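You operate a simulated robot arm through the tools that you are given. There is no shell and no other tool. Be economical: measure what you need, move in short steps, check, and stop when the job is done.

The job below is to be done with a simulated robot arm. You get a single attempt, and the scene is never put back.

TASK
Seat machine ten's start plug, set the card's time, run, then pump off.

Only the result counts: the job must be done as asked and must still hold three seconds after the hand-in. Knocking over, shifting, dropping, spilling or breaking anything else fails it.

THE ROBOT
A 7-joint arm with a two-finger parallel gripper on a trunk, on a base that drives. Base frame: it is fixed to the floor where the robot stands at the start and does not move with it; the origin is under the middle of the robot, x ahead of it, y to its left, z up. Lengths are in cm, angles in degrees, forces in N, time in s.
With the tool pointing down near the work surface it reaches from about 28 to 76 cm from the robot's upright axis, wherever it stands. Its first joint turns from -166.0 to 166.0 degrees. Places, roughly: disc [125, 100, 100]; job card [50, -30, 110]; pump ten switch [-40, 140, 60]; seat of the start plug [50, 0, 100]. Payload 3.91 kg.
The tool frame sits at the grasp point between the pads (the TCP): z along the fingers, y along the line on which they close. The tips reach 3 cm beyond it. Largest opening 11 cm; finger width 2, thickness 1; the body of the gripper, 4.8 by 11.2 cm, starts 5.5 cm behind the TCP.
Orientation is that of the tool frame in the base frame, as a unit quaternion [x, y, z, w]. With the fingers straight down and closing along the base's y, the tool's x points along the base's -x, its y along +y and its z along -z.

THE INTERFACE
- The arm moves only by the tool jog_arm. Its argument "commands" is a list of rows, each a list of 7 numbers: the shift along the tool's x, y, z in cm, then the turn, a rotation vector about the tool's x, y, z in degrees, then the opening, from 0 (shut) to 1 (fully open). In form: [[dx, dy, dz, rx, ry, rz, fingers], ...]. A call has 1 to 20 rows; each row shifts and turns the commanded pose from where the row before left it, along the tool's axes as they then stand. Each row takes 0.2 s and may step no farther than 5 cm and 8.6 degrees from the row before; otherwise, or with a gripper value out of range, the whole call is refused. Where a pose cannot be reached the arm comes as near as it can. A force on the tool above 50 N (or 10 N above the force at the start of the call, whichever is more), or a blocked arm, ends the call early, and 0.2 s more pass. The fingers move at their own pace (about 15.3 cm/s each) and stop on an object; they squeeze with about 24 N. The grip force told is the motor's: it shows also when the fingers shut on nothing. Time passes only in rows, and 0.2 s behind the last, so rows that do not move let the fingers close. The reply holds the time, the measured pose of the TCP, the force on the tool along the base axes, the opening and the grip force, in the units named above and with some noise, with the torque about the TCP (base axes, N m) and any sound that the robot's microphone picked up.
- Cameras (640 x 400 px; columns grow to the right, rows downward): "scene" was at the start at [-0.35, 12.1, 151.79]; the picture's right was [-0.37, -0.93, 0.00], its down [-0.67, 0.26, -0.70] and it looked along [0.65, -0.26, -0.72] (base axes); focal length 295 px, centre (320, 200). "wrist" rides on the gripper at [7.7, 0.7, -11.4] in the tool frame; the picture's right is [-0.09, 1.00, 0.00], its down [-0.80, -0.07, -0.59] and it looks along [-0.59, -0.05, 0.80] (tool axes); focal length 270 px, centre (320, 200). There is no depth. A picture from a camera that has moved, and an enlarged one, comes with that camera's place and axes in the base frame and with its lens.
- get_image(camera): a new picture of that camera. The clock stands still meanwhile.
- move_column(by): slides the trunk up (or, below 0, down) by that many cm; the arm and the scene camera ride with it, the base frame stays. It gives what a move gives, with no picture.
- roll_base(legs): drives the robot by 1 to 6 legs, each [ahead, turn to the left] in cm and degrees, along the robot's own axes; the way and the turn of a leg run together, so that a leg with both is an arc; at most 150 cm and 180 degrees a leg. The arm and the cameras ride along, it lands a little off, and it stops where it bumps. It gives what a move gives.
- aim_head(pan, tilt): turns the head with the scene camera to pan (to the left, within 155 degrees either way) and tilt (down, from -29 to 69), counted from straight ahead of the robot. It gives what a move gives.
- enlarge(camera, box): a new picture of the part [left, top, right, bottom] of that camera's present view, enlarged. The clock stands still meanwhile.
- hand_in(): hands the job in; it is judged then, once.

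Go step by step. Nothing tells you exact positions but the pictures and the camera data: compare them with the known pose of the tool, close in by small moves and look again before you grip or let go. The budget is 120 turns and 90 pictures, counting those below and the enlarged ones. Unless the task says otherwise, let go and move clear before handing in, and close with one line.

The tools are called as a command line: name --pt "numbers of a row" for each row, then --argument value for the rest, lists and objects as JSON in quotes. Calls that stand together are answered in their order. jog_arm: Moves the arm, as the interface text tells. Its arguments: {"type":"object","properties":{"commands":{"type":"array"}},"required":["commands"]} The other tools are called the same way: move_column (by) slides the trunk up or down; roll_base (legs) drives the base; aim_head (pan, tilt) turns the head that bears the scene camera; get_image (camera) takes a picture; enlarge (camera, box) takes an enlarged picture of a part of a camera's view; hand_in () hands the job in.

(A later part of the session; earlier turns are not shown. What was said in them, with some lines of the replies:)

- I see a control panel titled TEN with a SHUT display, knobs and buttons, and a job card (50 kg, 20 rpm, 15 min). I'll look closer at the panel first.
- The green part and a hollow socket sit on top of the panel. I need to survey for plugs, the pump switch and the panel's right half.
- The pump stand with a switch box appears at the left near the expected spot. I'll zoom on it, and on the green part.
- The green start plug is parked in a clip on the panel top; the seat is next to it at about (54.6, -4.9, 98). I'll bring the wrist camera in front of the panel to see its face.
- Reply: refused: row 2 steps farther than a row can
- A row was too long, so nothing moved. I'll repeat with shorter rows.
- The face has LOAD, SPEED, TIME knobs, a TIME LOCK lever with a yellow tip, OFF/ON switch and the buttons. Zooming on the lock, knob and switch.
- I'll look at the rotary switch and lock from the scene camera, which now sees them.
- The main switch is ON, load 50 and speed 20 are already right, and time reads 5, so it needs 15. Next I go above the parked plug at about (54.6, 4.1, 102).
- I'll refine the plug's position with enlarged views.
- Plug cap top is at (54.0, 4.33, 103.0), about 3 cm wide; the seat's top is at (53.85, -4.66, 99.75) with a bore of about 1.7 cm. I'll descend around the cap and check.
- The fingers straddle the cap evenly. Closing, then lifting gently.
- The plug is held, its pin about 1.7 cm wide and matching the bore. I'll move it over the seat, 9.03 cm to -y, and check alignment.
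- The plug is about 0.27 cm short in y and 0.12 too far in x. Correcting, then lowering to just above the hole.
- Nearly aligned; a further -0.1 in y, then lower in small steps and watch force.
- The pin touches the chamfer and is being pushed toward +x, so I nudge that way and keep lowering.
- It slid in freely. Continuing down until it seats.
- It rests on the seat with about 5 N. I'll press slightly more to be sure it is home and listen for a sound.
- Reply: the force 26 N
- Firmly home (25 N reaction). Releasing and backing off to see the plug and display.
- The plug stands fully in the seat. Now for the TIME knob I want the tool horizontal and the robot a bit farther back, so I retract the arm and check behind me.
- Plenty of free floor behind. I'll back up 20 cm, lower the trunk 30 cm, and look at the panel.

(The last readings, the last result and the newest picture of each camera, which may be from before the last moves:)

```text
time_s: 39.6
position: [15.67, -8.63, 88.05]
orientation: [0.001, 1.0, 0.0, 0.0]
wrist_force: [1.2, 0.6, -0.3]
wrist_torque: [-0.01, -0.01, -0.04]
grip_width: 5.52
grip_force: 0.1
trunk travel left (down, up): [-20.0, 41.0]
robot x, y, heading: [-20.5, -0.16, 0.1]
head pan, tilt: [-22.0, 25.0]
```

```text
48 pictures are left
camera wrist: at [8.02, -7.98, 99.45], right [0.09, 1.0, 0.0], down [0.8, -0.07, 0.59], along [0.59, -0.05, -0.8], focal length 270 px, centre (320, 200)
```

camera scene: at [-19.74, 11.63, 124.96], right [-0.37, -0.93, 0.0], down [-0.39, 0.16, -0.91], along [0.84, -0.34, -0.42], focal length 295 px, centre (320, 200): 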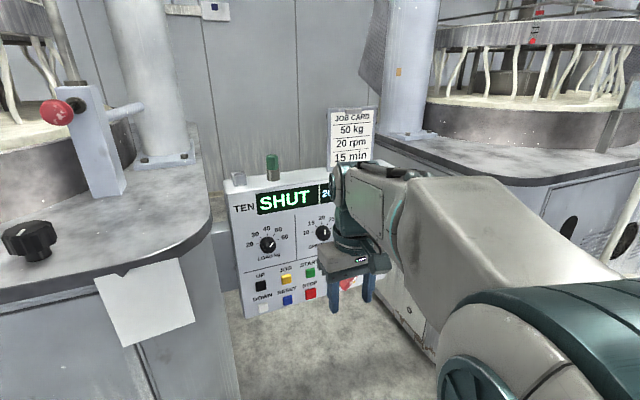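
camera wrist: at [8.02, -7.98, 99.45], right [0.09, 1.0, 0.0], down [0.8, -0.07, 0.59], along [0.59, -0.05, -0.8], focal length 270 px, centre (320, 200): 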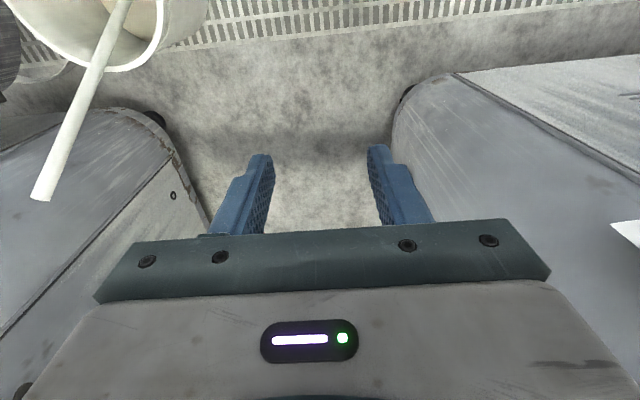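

Next I bring the tool horizontal, pointing at the panel, moving toward TIME while keeping well in front.

jog_arm --pt "-4 -2 0 0 0 0 0.6" --pt "-4 -2 0 0 0 0 0.6" --pt "-4 -2 0 0 0 0 0.6" --pt "0 -2 0 0 -8.2 0 0.6" --pt "0 -2 0 0 -8.2 0 0.6" --pt "0 -2 0 0 -8.2 0 0.6" --pt "0 -2 0 0 -8.2 0 0.6" --pt "0 -2 0 0 -8.2 0 0.6" --pt "0 -2 0 0 -8.2 0 0.6" --pt "0 -2 0 0 -8.2 0 0.6" --pt "0 -2 0 0 -8.2 0 0.6" --pt "0 -2 0 0 -8.2 0 0.6" --pt "0 0 0 0 -8.2 0 0.6" --pt "0 0 0 0 -8 0 0.6" --pt "0 0 0 0 0 0 0.6"

get_image --camera "wrist"

get_image --camera "scene"

```text
time_s: 42.8
position: [27.6, -32.68, 88.03]
orientation: [0.0, 0.706, -0.001, 0.708]
wrist_force: [-0.1, -0.3, 0.4]
wrist_torque: [-0.07, 0.01, 0.03]
grip_width: 6.58
grip_force: 0.1
trunk travel left (down, up): [-20.0, 41.0]
robot x, y, heading: [-20.06, -0.46, -0.1]
head pan, tilt: [-22.0, 25.0]
```

```text
47 pictures are left
camera wrist: at [16.18, -32.1, 80.16], right [0.0, 1.0, 0.09], down [-0.6, -0.07, 0.8], along [0.8, -0.05, 0.59], focal length 270 px, centre (320, 200)
```

wrist: 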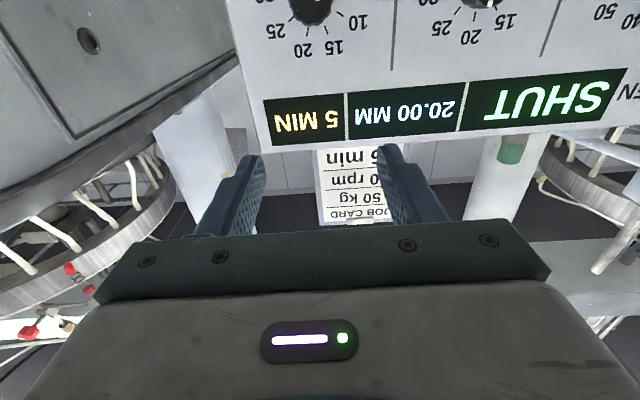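

```text
46 pictures are left
camera scene: at [-19.74, 11.61, 124.97], right [-0.38, -0.93, 0.0], down [-0.39, 0.16, -0.91], along [0.84, -0.34, -0.42], focal length 295 px, centre (320, 200)
```

scene: 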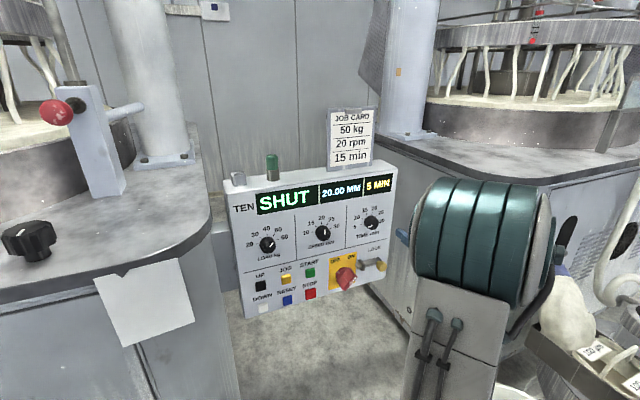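

The scene camera now sees the whole panel. Zooming on the right half, and lowering so the wrist camera sees the TIME knob.

enlarge --camera "scene" --box '[290, 170, 410, 300]'

jog_arm --pt "4 0 0 0 0 0 0.6" --pt "4 0 0 0 0 0 0.6" --pt "0 0 0 0 0 0 0.6"

get_image --camera "wrist"

```text
3.08 times, centred on (350, 235) of scene
camera zoom: at [-19.74, 11.61, 124.97], right [-0.38, -0.93, 0.0], down [-0.39, 0.16, -0.91], along [0.84, -0.34, -0.42], focal length 906 px, centre (228, 92)
```

zoom: 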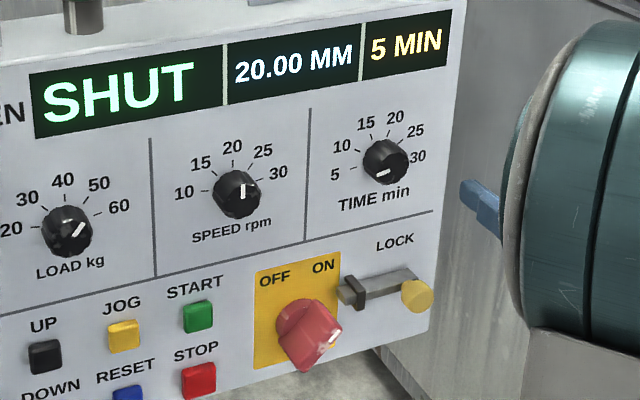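

```text
time_s: 43.6
position: [27.54, -32.52, 79.74]
orientation: [0.0, 0.707, 0.0, 0.707]
wrist_force: [0.2, -0.7, 0.2]
wrist_torque: [-0.02, -0.02, -0.02]
grip_width: 6.6
grip_force: 0.1
trunk travel left (down, up): [-20.0, 41.0]
robot x, y, heading: [-20.56, -0.3, 0.1]
head pan, tilt: [-22.0, 25.0]
```

```text
44 pictures are left
camera wrist: at [16.16, -31.9, 72.03], right [0.0, 1.0, 0.09], down [-0.59, -0.07, 0.8], along [0.8, -0.05, 0.59], focal length 270 px, centre (320, 200)
```

wrist: 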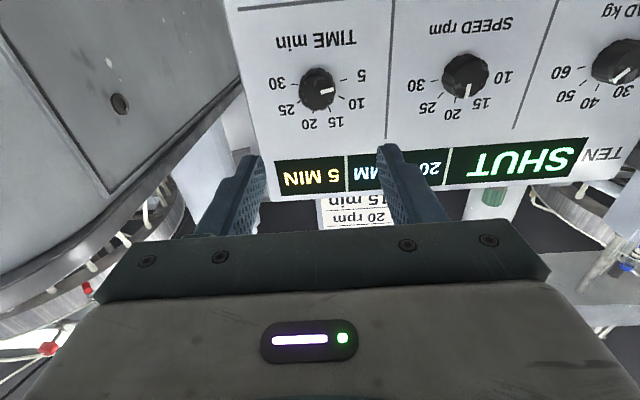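

TIME knob axis is near (y -32.55, z 79.8), the panel face at x = 49.1. I'll approach to 41.5 and check alignment.

jog_arm --pt "0 0 4 0 0 0 0.6" --pt "0 0 4 0 0 0 0.6" --pt "0 0 4 0 0 0 0.6" --pt "0 0 2 0 0 0 0.6" --pt "0 0 0 0 0 0 0.6"

get_image --camera "wrist"

enlarge --camera "scene" --box '[320, 180, 420, 260]'

```text
time_s: 44.8
position: [41.98, -32.93, 79.7]
orientation: [0.001, 0.707, -0.001, 0.707]
wrist_force: [-0.4, 0.1, 0.6]
wrist_torque: [-0.01, -0.02, 0.0]
grip_width: 6.62
grip_force: 0.1
trunk travel left (down, up): [-20.0, 41.0]
robot x, y, heading: [-20.35, 0.11, 0.4]
head pan, tilt: [-22.0, 25.0]
```

```text
43 pictures are left
camera wrist: at [30.46, -32.28, 72.01], right [0.0, 1.0, 0.09], down [-0.59, -0.07, 0.8], along [0.8, -0.05, 0.59], focal length 270 px, centre (320, 200)
```

wrist: 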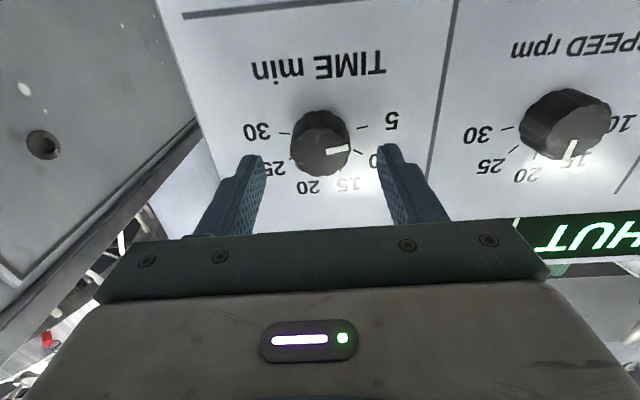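

```text
5.00 times, centred on (370, 220) of scene
camera zoom: at [-19.74, 11.62, 124.97], right [-0.38, -0.93, 0.0], down [-0.39, 0.16, -0.91], along [0.84, -0.34, -0.42], focal length 1473 px, centre (70, 100)
```

zoom: 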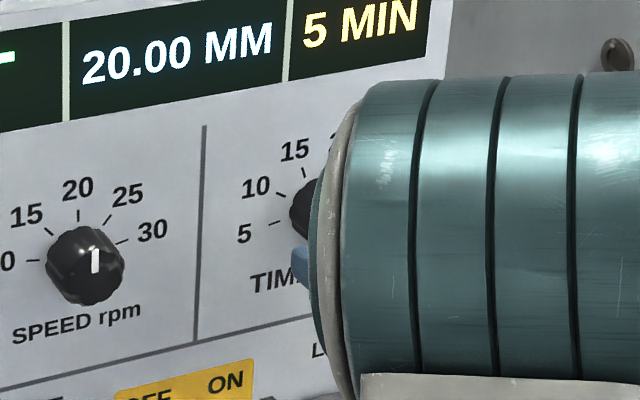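

Knob front is near x = 46. I shift +0.33 in y, advance 3.5 cm and close on the knob.

jog_arm --pt "0 0.33 0 0 0 0 0.6" --pt "0 0 1.8 0 0 0 0.6" --pt "0 0 1.6 0 0 0 0.6" --pt "0 0 0 0 0 0 0.6"

get_image --camera "wrist"

```text
time_s: 45.8
position: [45.36, -32.43, 79.93]
orientation: [0.0, 0.707, 0.0, 0.707]
wrist_force: [1.0, 0.0, 0.4]
wrist_torque: [0.02, 0.0, 0.02]
grip_width: 6.59
grip_force: 0.0
trunk travel left (down, up): [-20.0, 41.0]
robot x, y, heading: [-20.78, -0.03, 0.1]
head pan, tilt: [-22.0, 25.0]
```

```text
41 pictures are left
camera wrist: at [33.99, -31.81, 72.2], right [0.0, 1.0, 0.09], down [-0.59, -0.07, 0.8], along [0.8, -0.05, 0.59], focal length 270 px, centre (320, 200)
```

wrist: 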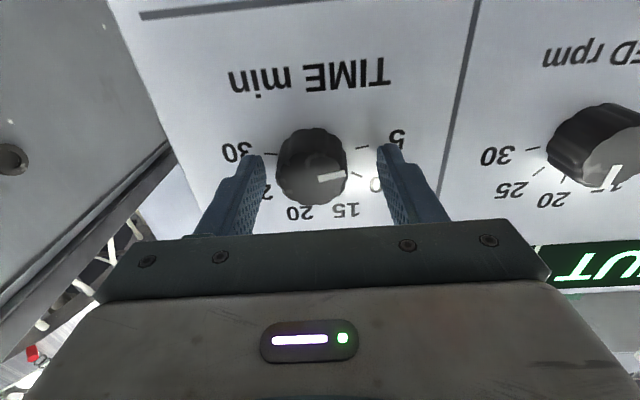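

Slightly re-centring by -0.2 in y, then closing.

jog_arm --pt "0 -0.2 0 0 0 0 0.6" --pt "0 0 0 0 0 0 0.3" --pt "0 0 0 0 0 0 0" --pt "0 0 0 0 0 0 0"

get_image --camera "wrist"

```text
time_s: 46.8
position: [45.24, -32.89, 79.96]
orientation: [0.003, 0.707, -0.001, 0.707]
wrist_force: [5.3, -23.7, 3.0]
wrist_torque: [0.09, 0.14, -0.2]
grip_width: 4.11
grip_force: 45.1
trunk travel left (down, up): [-20.0, 41.0]
robot x, y, heading: [-20.37, -0.39, -0.5]
head pan, tilt: [-22.0, 25.0]
```

```text
40 pictures are left
camera wrist: at [33.8, -32.22, 72.18], right [0.01, 1.0, 0.09], down [-0.6, -0.07, 0.8], along [0.8, -0.06, 0.59], focal length 270 px, centre (320, 200)
```

wrist: 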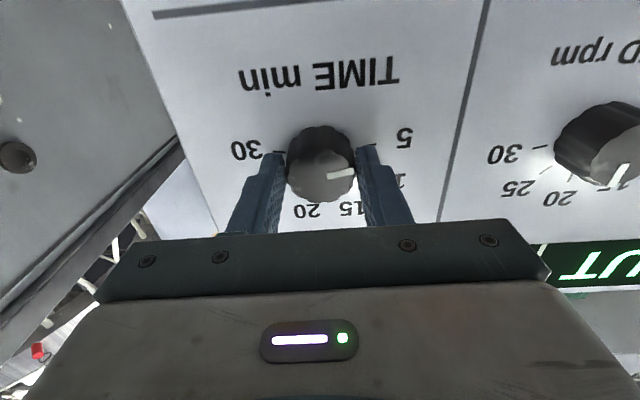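

Gripped but with a 24 N sideways load, so I ease -0.35 in y and start turning clockwise.

jog_arm --pt "0 -0.35 0 0 0 0 0" --pt "0 0 0 0 0 0 0"

jog_arm --pt "0 0 0 0 0 8 0" --pt "0 0 0 0 0 8 0" --pt "0 0 0 0 0 8 0" --pt "0 0 0 0 0 0 0"

get_image --camera "scene"

```text
time_s: 47.4
position: [45.27, -33.05, 79.97]
orientation: [0.001, 0.707, 0.001, 0.708]
wrist_force: [1.9, -18.6, 4.6]
wrist_torque: [0.15, 0.24, -0.42]
grip_width: 4.15
grip_force: 44.8
trunk travel left (down, up): [-20.0, 41.0]
robot x, y, heading: [-20.21, 0.03, -0.1]
head pan, tilt: [-22.0, 25.0]
```

```text
time_s: 48.4
position: [45.18, -32.92, 79.86]
orientation: [0.147, 0.692, 0.148, 0.691]
wrist_force: [4.1, -12.5, 2.1]
wrist_torque: [0.01, 0.83, 0.65]
grip_width: 4.08
grip_force: 45.2
trunk travel left (down, up): [-20.0, 41.0]
robot x, y, heading: [-20.5, 0.02, 0.3]
head pan, tilt: [-22.0, 25.0]
```

```text
39 pictures are left
camera scene: at [-19.7, 11.49, 124.98], right [-0.37, -0.93, 0.0], down [-0.39, 0.16, -0.91], along [0.84, -0.34, -0.42], focal length 295 px, centre (320, 200)
```

scene: 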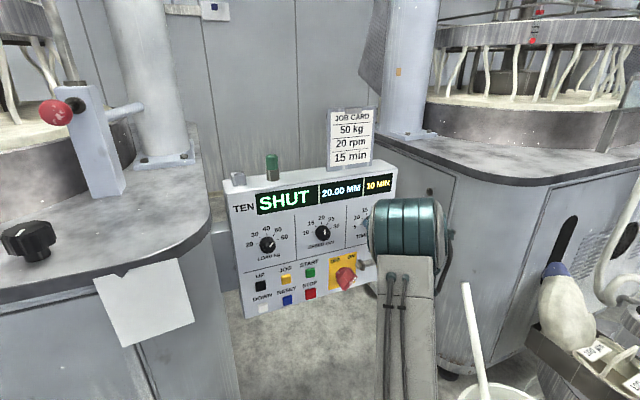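

It works: the display already shows 10 MIN. Continuing another 32 degrees, then checking.

jog_arm --pt "0 0 0 0 0 8 0" --pt "0 0 0 0 0 8 0" --pt "0 0 0 0 0 8 0" --pt "0 0 0 0 0 8 0" --pt "0 0 0 0 0 0 0"

get_image --camera "scene"

get_image --camera "wrist"

```text
time_s: 49.6
position: [45.33, -32.68, 80.13]
orientation: [0.332, 0.624, 0.333, 0.624]
wrist_force: [12.7, -2.8, 4.7]
wrist_torque: [0.02, 0.04, 0.75]
grip_width: 4.08
grip_force: 44.9
trunk travel left (down, up): [-20.0, 41.0]
robot x, y, heading: [-20.51, 0.26, -0.2]
head pan, tilt: [-22.0, 25.0]
```

```text
38 pictures are left
camera scene: at [-19.67, 11.58, 124.97], right [-0.37, -0.93, 0.0], down [-0.39, 0.16, -0.91], along [0.84, -0.34, -0.42], focal length 295 px, centre (320, 200)
```

scene: 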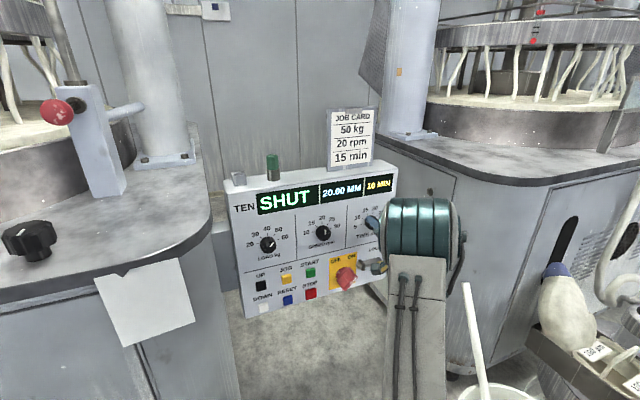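

```text
37 pictures are left
camera wrist: at [33.76, -26.04, 76.26], right [0.0, 0.48, 0.88], down [-0.59, -0.71, 0.39], along [0.8, -0.52, 0.29], focal length 270 px, centre (320, 200)
```

wrist: 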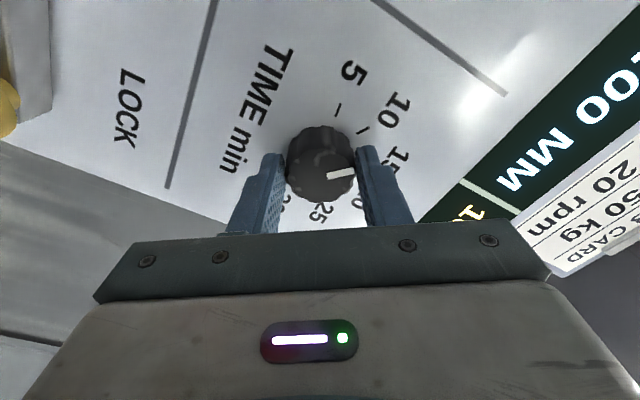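

Display still 10 MIN at 56 degrees; turning 16 more, to about 72.

jog_arm --pt "0 0 0 0 0 8 0" --pt "0 0 0 0 0 8 0" --pt "0 0 0 0 0 0 0"

enlarge --camera "scene" --box '[300, 160, 420, 290]'

get_image --camera "wrist"

```text
time_s: 50.4
position: [45.27, -32.69, 80.13]
orientation: [0.414, 0.572, 0.418, 0.572]
wrist_force: [13.7, 6.6, 5.1]
wrist_torque: [0.0, -0.42, 0.28]
grip_width: 4.09
grip_force: 45.2
trunk travel left (down, up): [-20.0, 41.0]
robot x, y, heading: [-20.48, 0.0, 0.0]
head pan, tilt: [-22.0, 25.0]
```

```text
3.08 times, centred on (360, 225) of scene
camera zoom: at [-19.7, 11.68, 124.96], right [-0.37, -0.93, 0.0], down [-0.39, 0.16, -0.91], along [0.84, -0.34, -0.42], focal length 906 px, centre (197, 123)
```

zoom: 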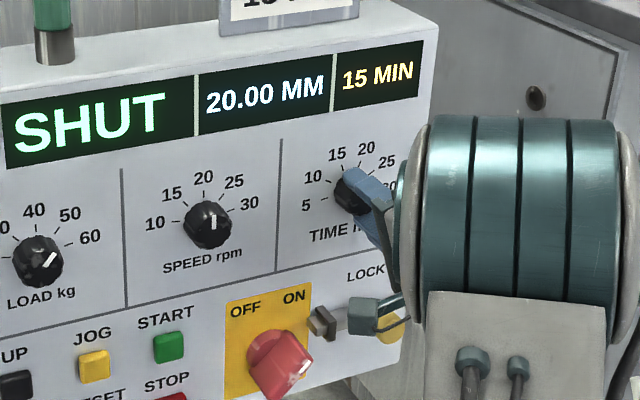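

```text
35 pictures are left
camera wrist: at [33.75, -25.25, 78.32], right [0.0, 0.22, 0.97], down [-0.59, -0.79, 0.18], along [0.81, -0.58, 0.13], focal length 270 px, centre (320, 200)
```

wrist: 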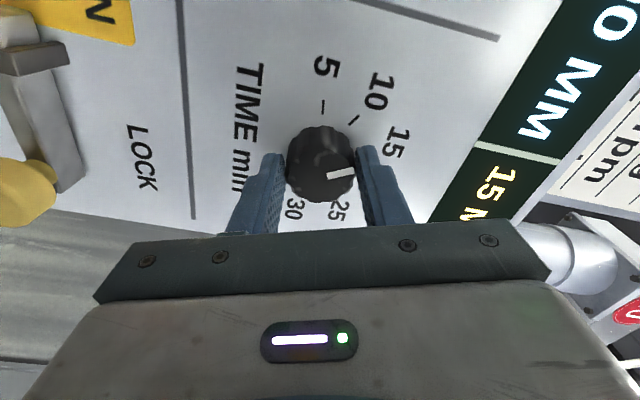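

Display reads 15 MIN. I'll add 5 degrees to centre it, release, back off and turn the tool back.

jog_arm --pt "0 0 0 0 0 5 0" --pt "0 0 0 0 0 0 0" --pt "0 0 0 0 0 0 0.3" --pt "0 0 0 0 0 0 0.55" --pt "0 0 -3 0 0 0 0.55" --pt "0 0 -4 0 0 0 0.55" --pt "0 0 -4 0 0 0 0.55" --pt "0 0 0 0 0 -8 0.55" --pt "0 0 0 0 0 -8 0.55" --pt "0 0 0 0 0 -8 0.55" --pt "0 0 0 0 0 -8 0.55" --pt "0 0 0 0 0 -8 0.55" --pt "0 0 0 0 0 -8 0.3" --pt "0 0 0 0 0 -8 0" --pt "0 0 0 0 0 -8 0" --pt "0 0 0 0 0 -8 0" --pt "0 0 0 0 0 -5 0" --pt "0 0 0 0 0 0 0"

enlarge --camera "scene" --box '[220, 150, 400, 310]'

get_image --camera "wrist"

```text
time_s: 54.2
position: [34.1, -33.04, 80.01]
orientation: [-0.001, 0.707, -0.001, 0.707]
wrist_force: [0.2, -0.3, 0.3]
wrist_torque: [0.0, 0.0, -0.01]
grip_width: 0.02
grip_force: 23.7
trunk travel left (down, up): [-20.0, 41.0]
robot x, y, heading: [-20.48, -0.29, -0.2]
head pan, tilt: [-22.0, 25.0]
```

```text
2.50 times, centred on (310, 230) of scene
camera zoom: at [-19.74, 11.59, 124.97], right [-0.38, -0.93, 0.0], down [-0.39, 0.16, -0.91], along [0.84, -0.34, -0.42], focal length 736 px, centre (345, 125)
```

zoom: 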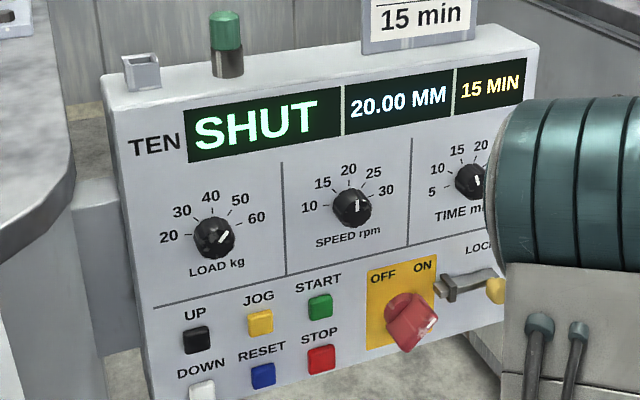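

```text
33 pictures are left
camera wrist: at [22.66, -32.28, 72.22], right [0.0, 1.0, 0.09], down [-0.59, -0.07, 0.8], along [0.8, -0.05, 0.59], focal length 270 px, centre (320, 200)
```

wrist: 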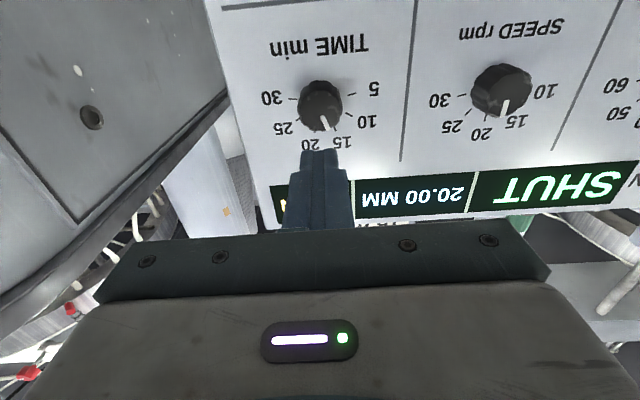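

TIME is set to 15 and stays. Now I move the closed fingers in front of START, at about (y -12.5, z 67.3).

jog_arm --pt "2.5 4.1 0 0 0 0 0" --pt "2.5 4.1 0 0 0 0 0" --pt "2.5 4.1 0 0 0 0 0" --pt "2.5 4.1 0 0 0 0 0" --pt "2.7 4.1 0 0 0 0 0" --pt "0 0 4 0 0 0 0" --pt "0 0 2.5 0 0 0 0" --pt "0 0 0 0 0 0 0"

get_image --camera "wrist"

enlarge --camera "scene" --box '[220, 150, 400, 310]'

```text
time_s: 56.0
position: [40.91, -12.53, 67.53]
orientation: [0.0, 0.707, 0.0, 0.707]
wrist_force: [-0.2, 0.2, 0.3]
wrist_torque: [-0.02, 0.01, 0.02]
grip_width: 0.0
grip_force: 23.9
trunk travel left (down, up): [-20.0, 41.0]
robot x, y, heading: [-20.66, 0.13, 0.0]
head pan, tilt: [-22.0, 25.0]
```

```text
32 pictures are left
camera wrist: at [29.36, -11.93, 59.66], right [0.0, 1.0, 0.09], down [-0.59, -0.07, 0.8], along [0.8, -0.05, 0.59], focal length 270 px, centre (320, 200)
```

wrist: 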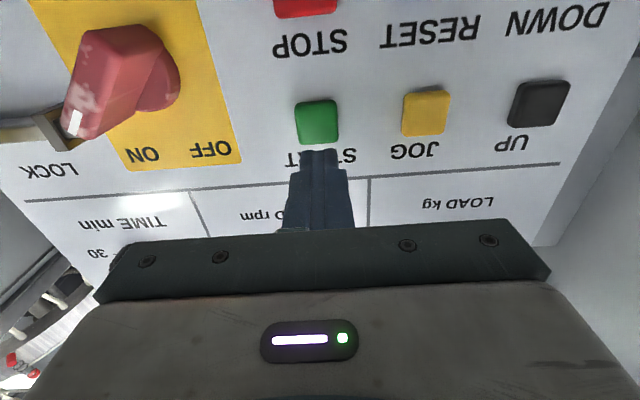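

```text
2.50 times, centred on (310, 230) of scene
camera zoom: at [-19.74, 11.6, 124.97], right [-0.38, -0.93, 0.0], down [-0.39, 0.16, -0.91], along [0.84, -0.34, -0.42], focal length 736 px, centre (345, 125)
```

zoom: 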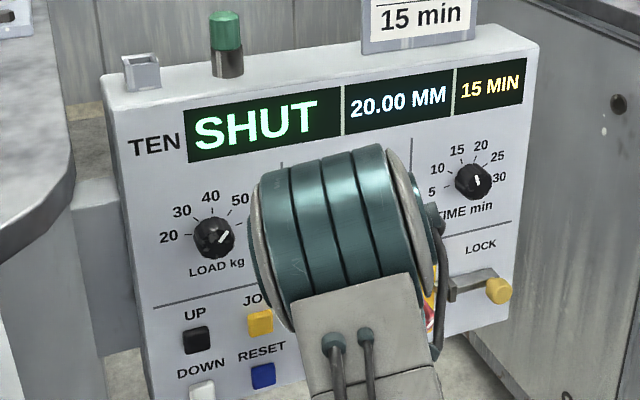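

START centre is about z 66.7; the main switch clearly points to ON. I lower 0.6 cm and advance to press START.

jog_arm --pt "0.6 -0.1 2 0 0 0 0" --pt "0 0 1.2 0 0 0 0" --pt "0 0 0.5 0 0 0 0" --pt "0 0 0.3 0 0 0 0" --pt "0 0 0 0 0 0 0"

get_image --camera "wrist"

```text
time_s: 57.2
position: [44.71, -12.67, 66.9]
orientation: [0.0, 0.707, 0.0, 0.707]
wrist_force: [-0.5, -0.2, 0.0]
wrist_torque: [0.01, 0.02, -0.02]
grip_width: 0.01
grip_force: 24.0
trunk travel left (down, up): [-20.0, 41.0]
robot x, y, heading: [-20.48, 0.13, -0.1]
head pan, tilt: [-22.0, 25.0]
```

```text
30 pictures are left
camera wrist: at [33.22, -11.99, 59.08], right [0.0, 1.0, 0.09], down [-0.59, -0.07, 0.8], along [0.8, -0.05, 0.59], focal length 270 px, centre (320, 200)
```

wrist: 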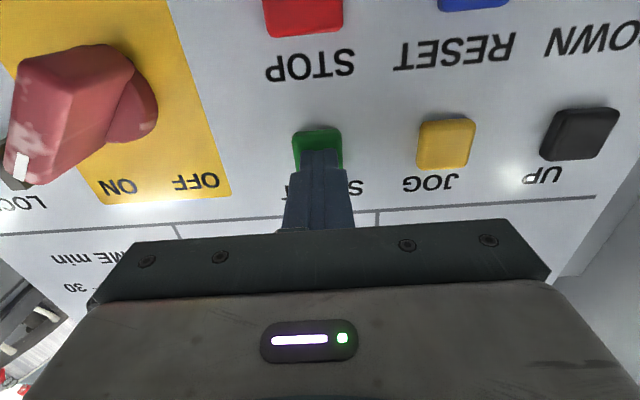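

Aligned with START; pressing in small steps.

jog_arm --pt "0 0 0.3 0 0 0 0" --pt "0 0 0.3 0 0 0 0" --pt "0 0 0.2 0 0 0 0" --pt "0 0 0 0 0 0 0"

enlarge --camera "scene" --box '[220, 150, 400, 310]'

```text
time_s: 58.2
position: [45.25, -12.62, 66.82]
orientation: [0.001, 0.707, -0.001, 0.707]
wrist_force: [-15.3, -1.7, 2.5]
wrist_torque: [0.1, -0.08, 0.01]
grip_width: 0.0
grip_force: 23.4
trunk travel left (down, up): [-20.0, 41.0]
robot x, y, heading: [-20.09, 0.03, 0.2]
head pan, tilt: [-22.0, 25.0]
heard: click
```

```text
2.50 times, centred on (310, 230) of scene
camera zoom: at [-19.88, 11.6, 124.97], right [-0.38, -0.93, 0.0], down [-0.39, 0.16, -0.91], along [0.84, -0.34, -0.42], focal length 736 px, centre (345, 125)
```

zoom: 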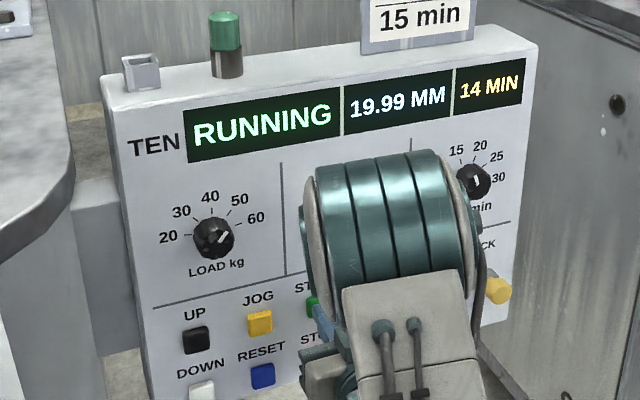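

RUNNING, and the time is counting down quickly (14). I back off and let it run to the end before the pump is turned off.

jog_arm --pt "0 0 -3 0 0 0 0" --pt "0 0 -4 0 0 0 0" --pt "0 0 -4 0 0 0 0" --pt "-2 0 -3 0 0 0 0" --pt "-4 0 -3 0 0 0 0" --pt "-4 0 0 0 0 0 0" --pt "0 0 0 0 0 0 0"

enlarge --camera "scene" --box '[220, 150, 400, 310]'

```text
time_s: 59.8
position: [30.7, -13.79, 76.29]
orientation: [0.0, 0.707, 0.0, 0.708]
wrist_force: [0.2, 0.5, -0.2]
wrist_torque: [0.03, 0.02, -0.01]
grip_width: 0.01
grip_force: 24.0
out of reach, approached as far as the arm can: row 5
trunk travel left (down, up): [-20.0, 41.0]
robot x, y, heading: [-20.38, -0.07, 0.0]
head pan, tilt: [-22.0, 25.0]
```

```text
2.50 times, centred on (310, 230) of scene
camera zoom: at [-19.75, 11.6, 124.96], right [-0.38, -0.93, 0.0], down [-0.39, 0.16, -0.91], along [0.84, -0.34, -0.42], focal length 736 px, centre (345, 125)
```

zoom: 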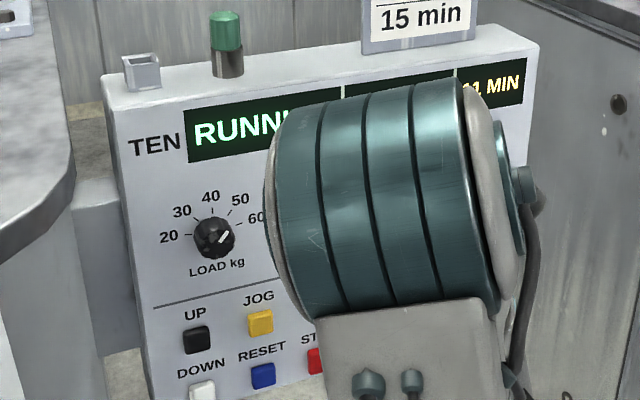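

About 11 min left at roughly 2 min per second. While waiting I bring the tool back to pointing down, well clear of the panel.

jog_arm --pt "0 1 0 0 8.2 0 0" --pt "0 1 0 0 8.2 0 0" --pt "0 1 0 0 8.2 0 0" --pt "0 1 0 0 8.2 0 0" --pt "0 0 0 0 8.2 0 0" --pt "0 0 0 0 8.2 0 0" --pt "0 0 0 0 8.2 0 0" --pt "0 0 0 0 8.2 0 0" --pt "0 0 0 0 8.2 0 0" --pt "0 0 0 0 8.2 0 0" --pt "0 0 0 0 8 0 0" --pt "0 0 -4 0 0 0 0" --pt "0 0 -4 0 0 0 0" --pt "0 0 0 0 0 0 0" --pt "0 0 0 0 0 0 0" --pt "0 0 0 0 0 0 0"

get_image --camera "scene"

```text
time_s: 63.2
position: [30.67, -9.99, 84.61]
orientation: [0.0, 1.0, 0.0, 0.0]
wrist_force: [0.6, -0.1, 0.1]
wrist_torque: [-0.04, -0.01, 0.02]
grip_width: 0.0
grip_force: 23.8
trunk travel left (down, up): [-20.0, 41.0]
robot x, y, heading: [-20.62, -0.01, 0.1]
head pan, tilt: [-22.0, 25.0]
```

```text
27 pictures are left
camera scene: at [-19.74, 11.61, 124.97], right [-0.38, -0.93, 0.0], down [-0.39, 0.16, -0.91], along [0.84, -0.34, -0.42], focal length 295 px, centre (320, 200)
```

scene: 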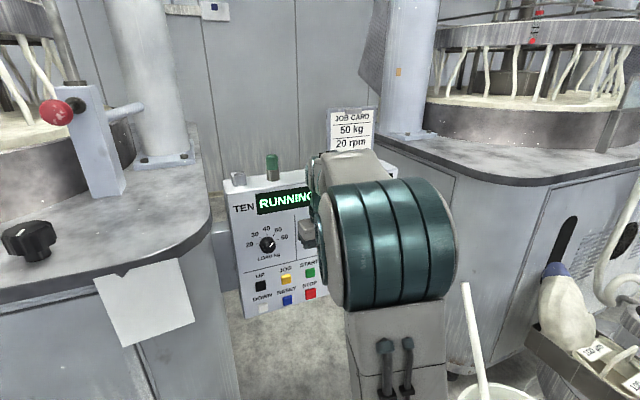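

Still running. I'll wait four more seconds and look again.

jog_arm --pt "0 0 0 0 0 0 0" --pt "0 0 0 0 0 0 0" --pt "0 0 0 0 0 0 0" --pt "0 0 0 0 0 0 0" --pt "0 0 0 0 0 0 0" --pt "0 0 0 0 0 0 0" --pt "0 0 0 0 0 0 0" --pt "0 0 0 0 0 0 0" --pt "0 0 0 0 0 0 0" --pt "0 0 0 0 0 0 0" --pt "0 0 0 0 0 0 0" --pt "0 0 0 0 0 0 0" --pt "0 0 0 0 0 0 0" --pt "0 0 0 0 0 0 0" --pt "0 0 0 0 0 0 0" --pt "0 0 0 0 0 0 0" --pt "0 0 0 0 0 0 0" --pt "0 0 0 0 0 0 0" --pt "0 0 0 0 0 0 0" --pt "0 0 0 0 0 0 0"

enlarge --camera "scene" --box '[220, 150, 400, 310]'

```text
time_s: 67.4
position: [30.68, -9.96, 84.61]
orientation: [0.0, 1.0, -0.001, 0.0]
wrist_force: [0.4, -0.8, 0.9]
wrist_torque: [-0.03, 0.01, 0.01]
grip_width: 0.02
grip_force: 23.9
trunk travel left (down, up): [-20.0, 41.0]
robot x, y, heading: [-20.44, 0.02, 0.2]
head pan, tilt: [-22.0, 25.0]
```

```text
2.50 times, centred on (310, 230) of scene
camera zoom: at [-19.74, 11.61, 124.97], right [-0.38, -0.93, 0.0], down [-0.39, 0.16, -0.91], along [0.84, -0.34, -0.42], focal length 736 px, centre (345, 125)
```

zoom: 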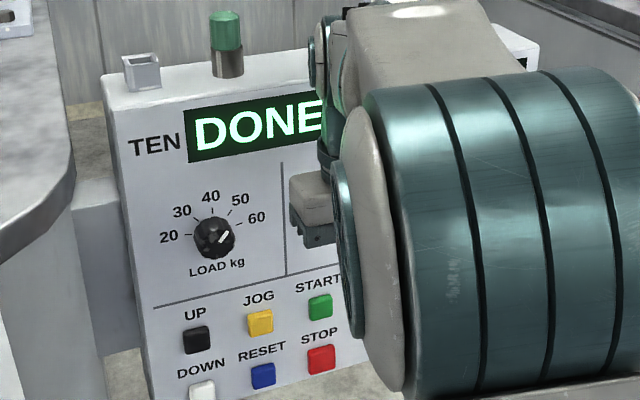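

DONE: the run has completed. Now drive to the pump switch, approaching from the open floor: back 60, left 90, ahead 88, right 45.

roll_base --legs '[[-60, 0], [0, 90], [88, 0], [0, -45]]'

aim_head --pan 0 --tilt 40

get_image --camera "scene"

```text
time_s: 80.9
position: [-37.72, 117.46, 84.62]
orientation: [-0.388, 0.921, 0.0, 0.0]
wrist_force: [-0.5, 0.4, -0.9]
wrist_torque: [0.05, 0.03, 0.0]
grip_width: 0.0
grip_force: 24.0
trunk travel left (down, up): [-20.0, 41.0]
robot x, y, heading: [-80.18, 87.8, 45.8]
head pan, tilt: [-22.0, 25.0]
```

```text
time_s: 81.8
position: [-37.76, 117.5, 84.52]
orientation: [-0.388, 0.921, 0.0, 0.0]
wrist_force: [-0.2, -0.5, 0.9]
wrist_torque: [0.0, 0.02, 0.01]
grip_width: 0.01
grip_force: 23.4
trunk travel left (down, up): [-20.0, 41.0]
robot x, y, heading: [-80.14, 87.99, 46.0]
head pan, tilt: [0.0, 40.0]
```

```text
25 pictures are left
camera scene: at [-90.85, 99.0, 122.64], right [0.72, -0.7, 0.0], down [-0.45, -0.46, -0.77], along [0.53, 0.55, -0.64], focal length 295 px, centre (320, 200)
```

scene: 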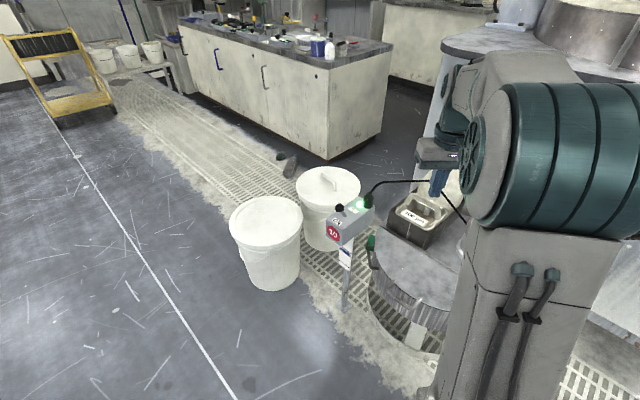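

I see the box marked 10 on its post. Zooming in.

enlarge --camera "scene" --box '[310, 180, 400, 260]'

get_image --camera "wrist"

```text
5.00 times, centred on (355, 220) of scene
camera zoom: at [-90.85, 99.0, 122.64], right [0.72, -0.7, 0.0], down [-0.45, -0.46, -0.77], along [0.53, 0.55, -0.64], focal length 1473 px, centre (145, 100)
```

zoom: 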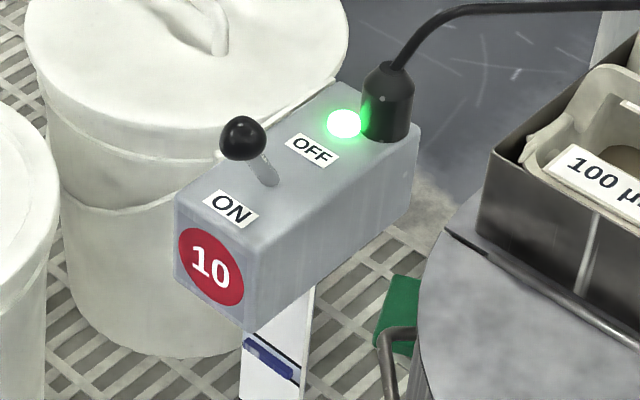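

```text
23 pictures are left
camera wrist: at [-43.59, 112.41, 96.02], right [-0.65, 0.76, 0.0], down [0.61, 0.52, 0.59], along [0.45, 0.39, -0.8], focal length 270 px, centre (320, 200)
```

wrist: 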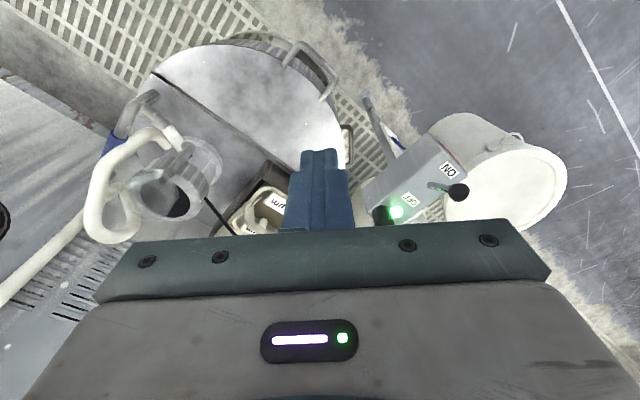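

Lever ball is at about (-39.3, 143.8, 62.5), tilted to ON (-x); OFF lies toward +x, light glowing. I go to (-43, 143.8) above it first.

jog_arm --pt "-2.16 3.16 0 0 0 0 0" --pt "-2.16 3.16 0 0 0 0 0" --pt "-2.16 3.16 0 0 0 0 0" --pt "-2.16 3.16 0 0 0 0 0" --pt "-2.16 3.16 0 0 0 0 0" --pt "-2.16 3.16 0 0 0 0 0" --pt "-2.14 3.14 0 0 0 0 0" --pt "0 0 4 0 0 0 0" --pt "0 0 4 0 0 0 0" --pt "0 0 0 0 0 0 0"

get_image --camera "wrist"

enlarge --camera "scene" --box '[290, 140, 430, 260]'

```text
time_s: 84.0
position: [-43.11, 143.59, 76.88]
orientation: [-0.389, 0.921, 0.0, 0.0]
wrist_force: [-0.2, 0.0, -0.2]
wrist_torque: [0.05, -0.03, -0.02]
grip_width: 0.0
grip_force: 24.3
trunk travel left (down, up): [-20.0, 41.0]
robot x, y, heading: [-80.15, 87.66, 45.8]
head pan, tilt: [0.0, 40.0]
```

```text
22 pictures are left
camera wrist: at [-49.03, 138.56, 88.21], right [-0.65, 0.76, 0.0], down [0.61, 0.52, 0.59], along [0.45, 0.39, -0.8], focal length 270 px, centre (320, 200)
```

wrist: 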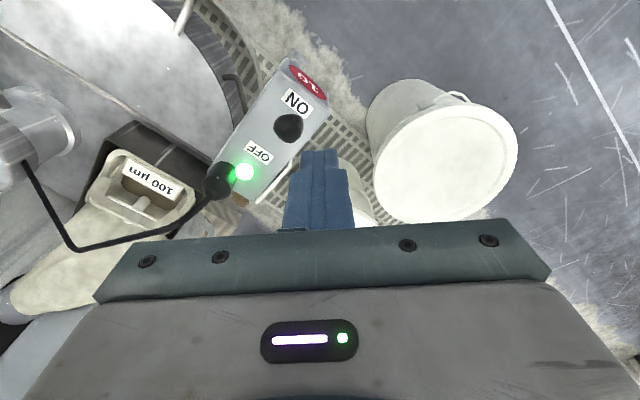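

```text
3.33 times, centred on (360, 200) of scene
camera zoom: at [-90.85, 99.02, 122.63], right [0.72, -0.7, 0.0], down [-0.45, -0.46, -0.77], along [0.53, 0.55, -0.64], focal length 982 px, centre (187, 200)
```

zoom: 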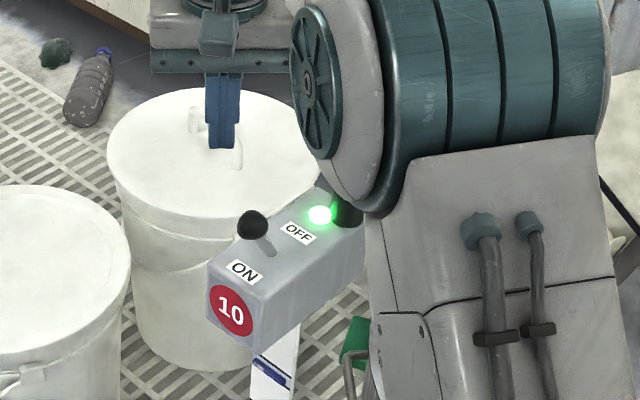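

The wrist view puts the ball at y about 143.0. Small correction, then descend beside the ball on its ON side.

jog_arm --pt "0.43 -0.42 0 0 0 0 0" --pt "0 0 4 0 0 0 0" --pt "0 0 4 0 0 0 0" --pt "0 0 3 0 0 0 0" --pt "0 0 1.5 0 0 0 0" --pt "0 0 0 0 0 0 0"

get_image --camera "wrist"

enlarge --camera "scene" --box '[290, 160, 410, 260]'

```text
time_s: 85.4
position: [-42.77, 143.13, 64.0]
orientation: [-0.39, 0.921, 0.0, 0.0]
wrist_force: [-0.4, 0.0, -0.3]
wrist_torque: [-0.01, -0.01, 0.03]
grip_width: 0.0
grip_force: 24.3
trunk travel left (down, up): [-20.0, 41.0]
robot x, y, heading: [-80.43, 87.54, 46.0]
head pan, tilt: [0.0, 40.0]
```

```text
20 pictures are left
camera wrist: at [-48.63, 137.95, 75.41], right [-0.65, 0.76, 0.0], down [0.61, 0.52, 0.59], along [0.45, 0.39, -0.8], focal length 270 px, centre (320, 200)
```

wrist: 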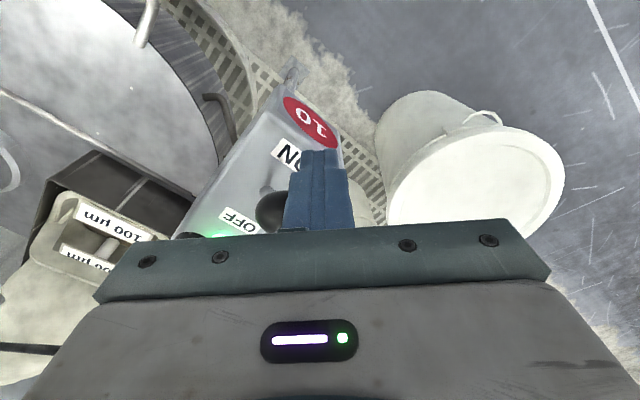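

```text
4.00 times, centred on (350, 210) of scene
camera zoom: at [-90.85, 99.01, 122.63], right [0.72, -0.7, 0.0], down [-0.45, -0.46, -0.77], along [0.53, 0.55, -0.64], focal length 1178 px, centre (200, 160)
```

zoom: 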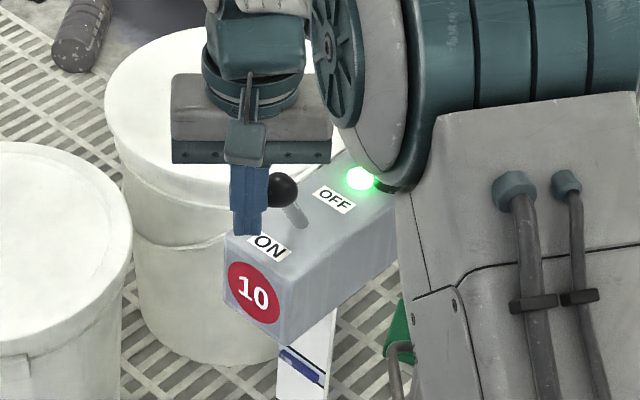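

The finger sits right beside the ball on the ON side. Pushing +x, toward OFF.

jog_arm --pt "-0.7 -0.715 0 0 0 0 0" --pt "-0.7 -0.715 0 0 0 0 0" --pt "-0.7 -0.715 0 0 0 0 0" --pt "-0.7 -0.715 0 0 0 0 0" --pt "-0.7 -0.715 0 0 0 0 0" --pt "0 0 0 0 0 0 0"

enlarge --camera "scene" --box '[290, 160, 410, 260]'

```text
time_s: 86.8
position: [-37.97, 143.26, 64.19]
orientation: [-0.389, 0.921, 0.0, 0.0]
wrist_force: [0.7, -0.9, -0.5]
wrist_torque: [-0.04, -0.02, 0.01]
grip_width: 0.0
grip_force: 23.6
trunk travel left (down, up): [-20.0, 41.0]
robot x, y, heading: [-80.15, 87.68, 45.6]
head pan, tilt: [0.0, 40.0]
```

```text
4.00 times, centred on (350, 210) of scene
camera zoom: at [-90.85, 99.01, 122.63], right [0.72, -0.7, 0.0], down [-0.45, -0.46, -0.77], along [0.53, 0.55, -0.64], focal length 1178 px, centre (200, 160)
```

zoom: 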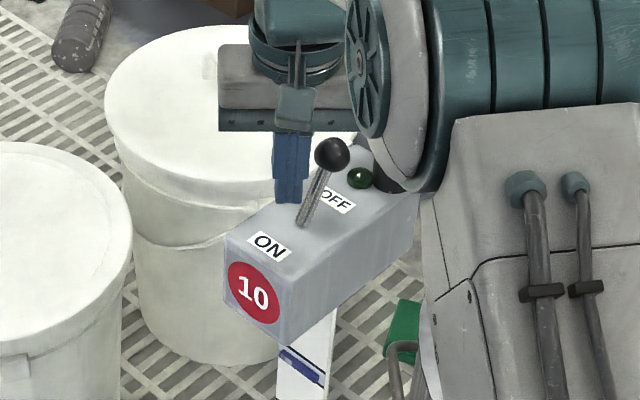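

The lever is at OFF and the light is out. Backing away the way I came and lifting.

jog_arm --pt "1.4 1.43 0 0 0 0 0" --pt "1.4 1.43 0 0 0 0 0" --pt "0 0 -4 0 0 0 0" --pt "0 0 -4 0 0 0 0" --pt "0 0 -4 0 0 0 0" --pt "0 0 -3 0 0 0 0" --pt "0 0 0 0 0 0 0"

get_image --camera "scene"

aim_head --pan -80 --tilt 20

get_image --camera "scene"

```text
time_s: 88.4
position: [-41.98, 143.27, 79.05]
orientation: [-0.389, 0.921, 0.001, -0.001]
wrist_force: [-0.6, 0.0, 0.4]
wrist_torque: [0.0, 0.0, -0.01]
grip_width: 0.0
grip_force: 24.0
trunk travel left (down, up): [-20.0, 41.0]
robot x, y, heading: [-80.54, 87.73, 45.9]
head pan, tilt: [0.0, 40.0]
```

```text
17 pictures are left
camera scene: at [-90.86, 99.01, 122.63], right [0.72, -0.7, 0.0], down [-0.45, -0.46, -0.77], along [0.53, 0.55, -0.64], focal length 295 px, centre (320, 200)
```

scene: 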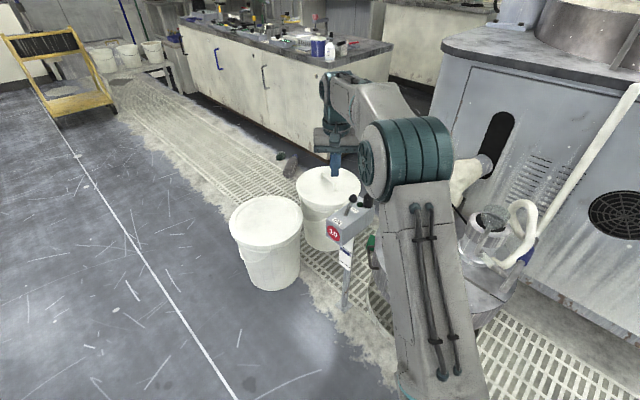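

```text
time_s: 89.9
position: [-42.0, 143.24, 79.16]
orientation: [-0.389, 0.921, 0.0, 0.001]
wrist_force: [0.0, -0.2, 0.5]
wrist_torque: [-0.02, -0.02, 0.0]
grip_width: 0.01
grip_force: 23.7
trunk travel left (down, up): [-20.0, 41.0]
robot x, y, heading: [-80.55, 87.96, 45.9]
head pan, tilt: [-80.0, 20.0]
```

```text
16 pictures are left
camera scene: at [-89.08, 87.69, 125.77], right [-0.56, -0.83, 0.0], down [-0.28, 0.19, -0.94], along [0.78, -0.53, -0.34], focal length 295 px, centre (320, 200)
```

scene: 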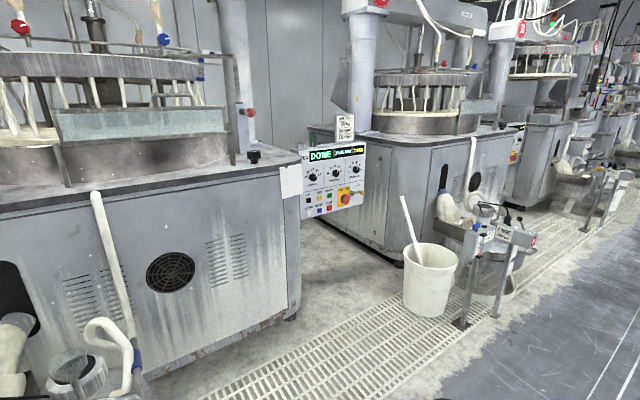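

The panel reads DONE, the pump lever is at OFF with the light out, nothing else is disturbed, and the arm is clear. Handing in.

hand_in

```text
The job is handed in.
```

I seated machine ten's start plug, set the time to the card's 15 min, ran it through to DONE, then switched pump ten off (its light is out). The job is handed in with the arm clear.
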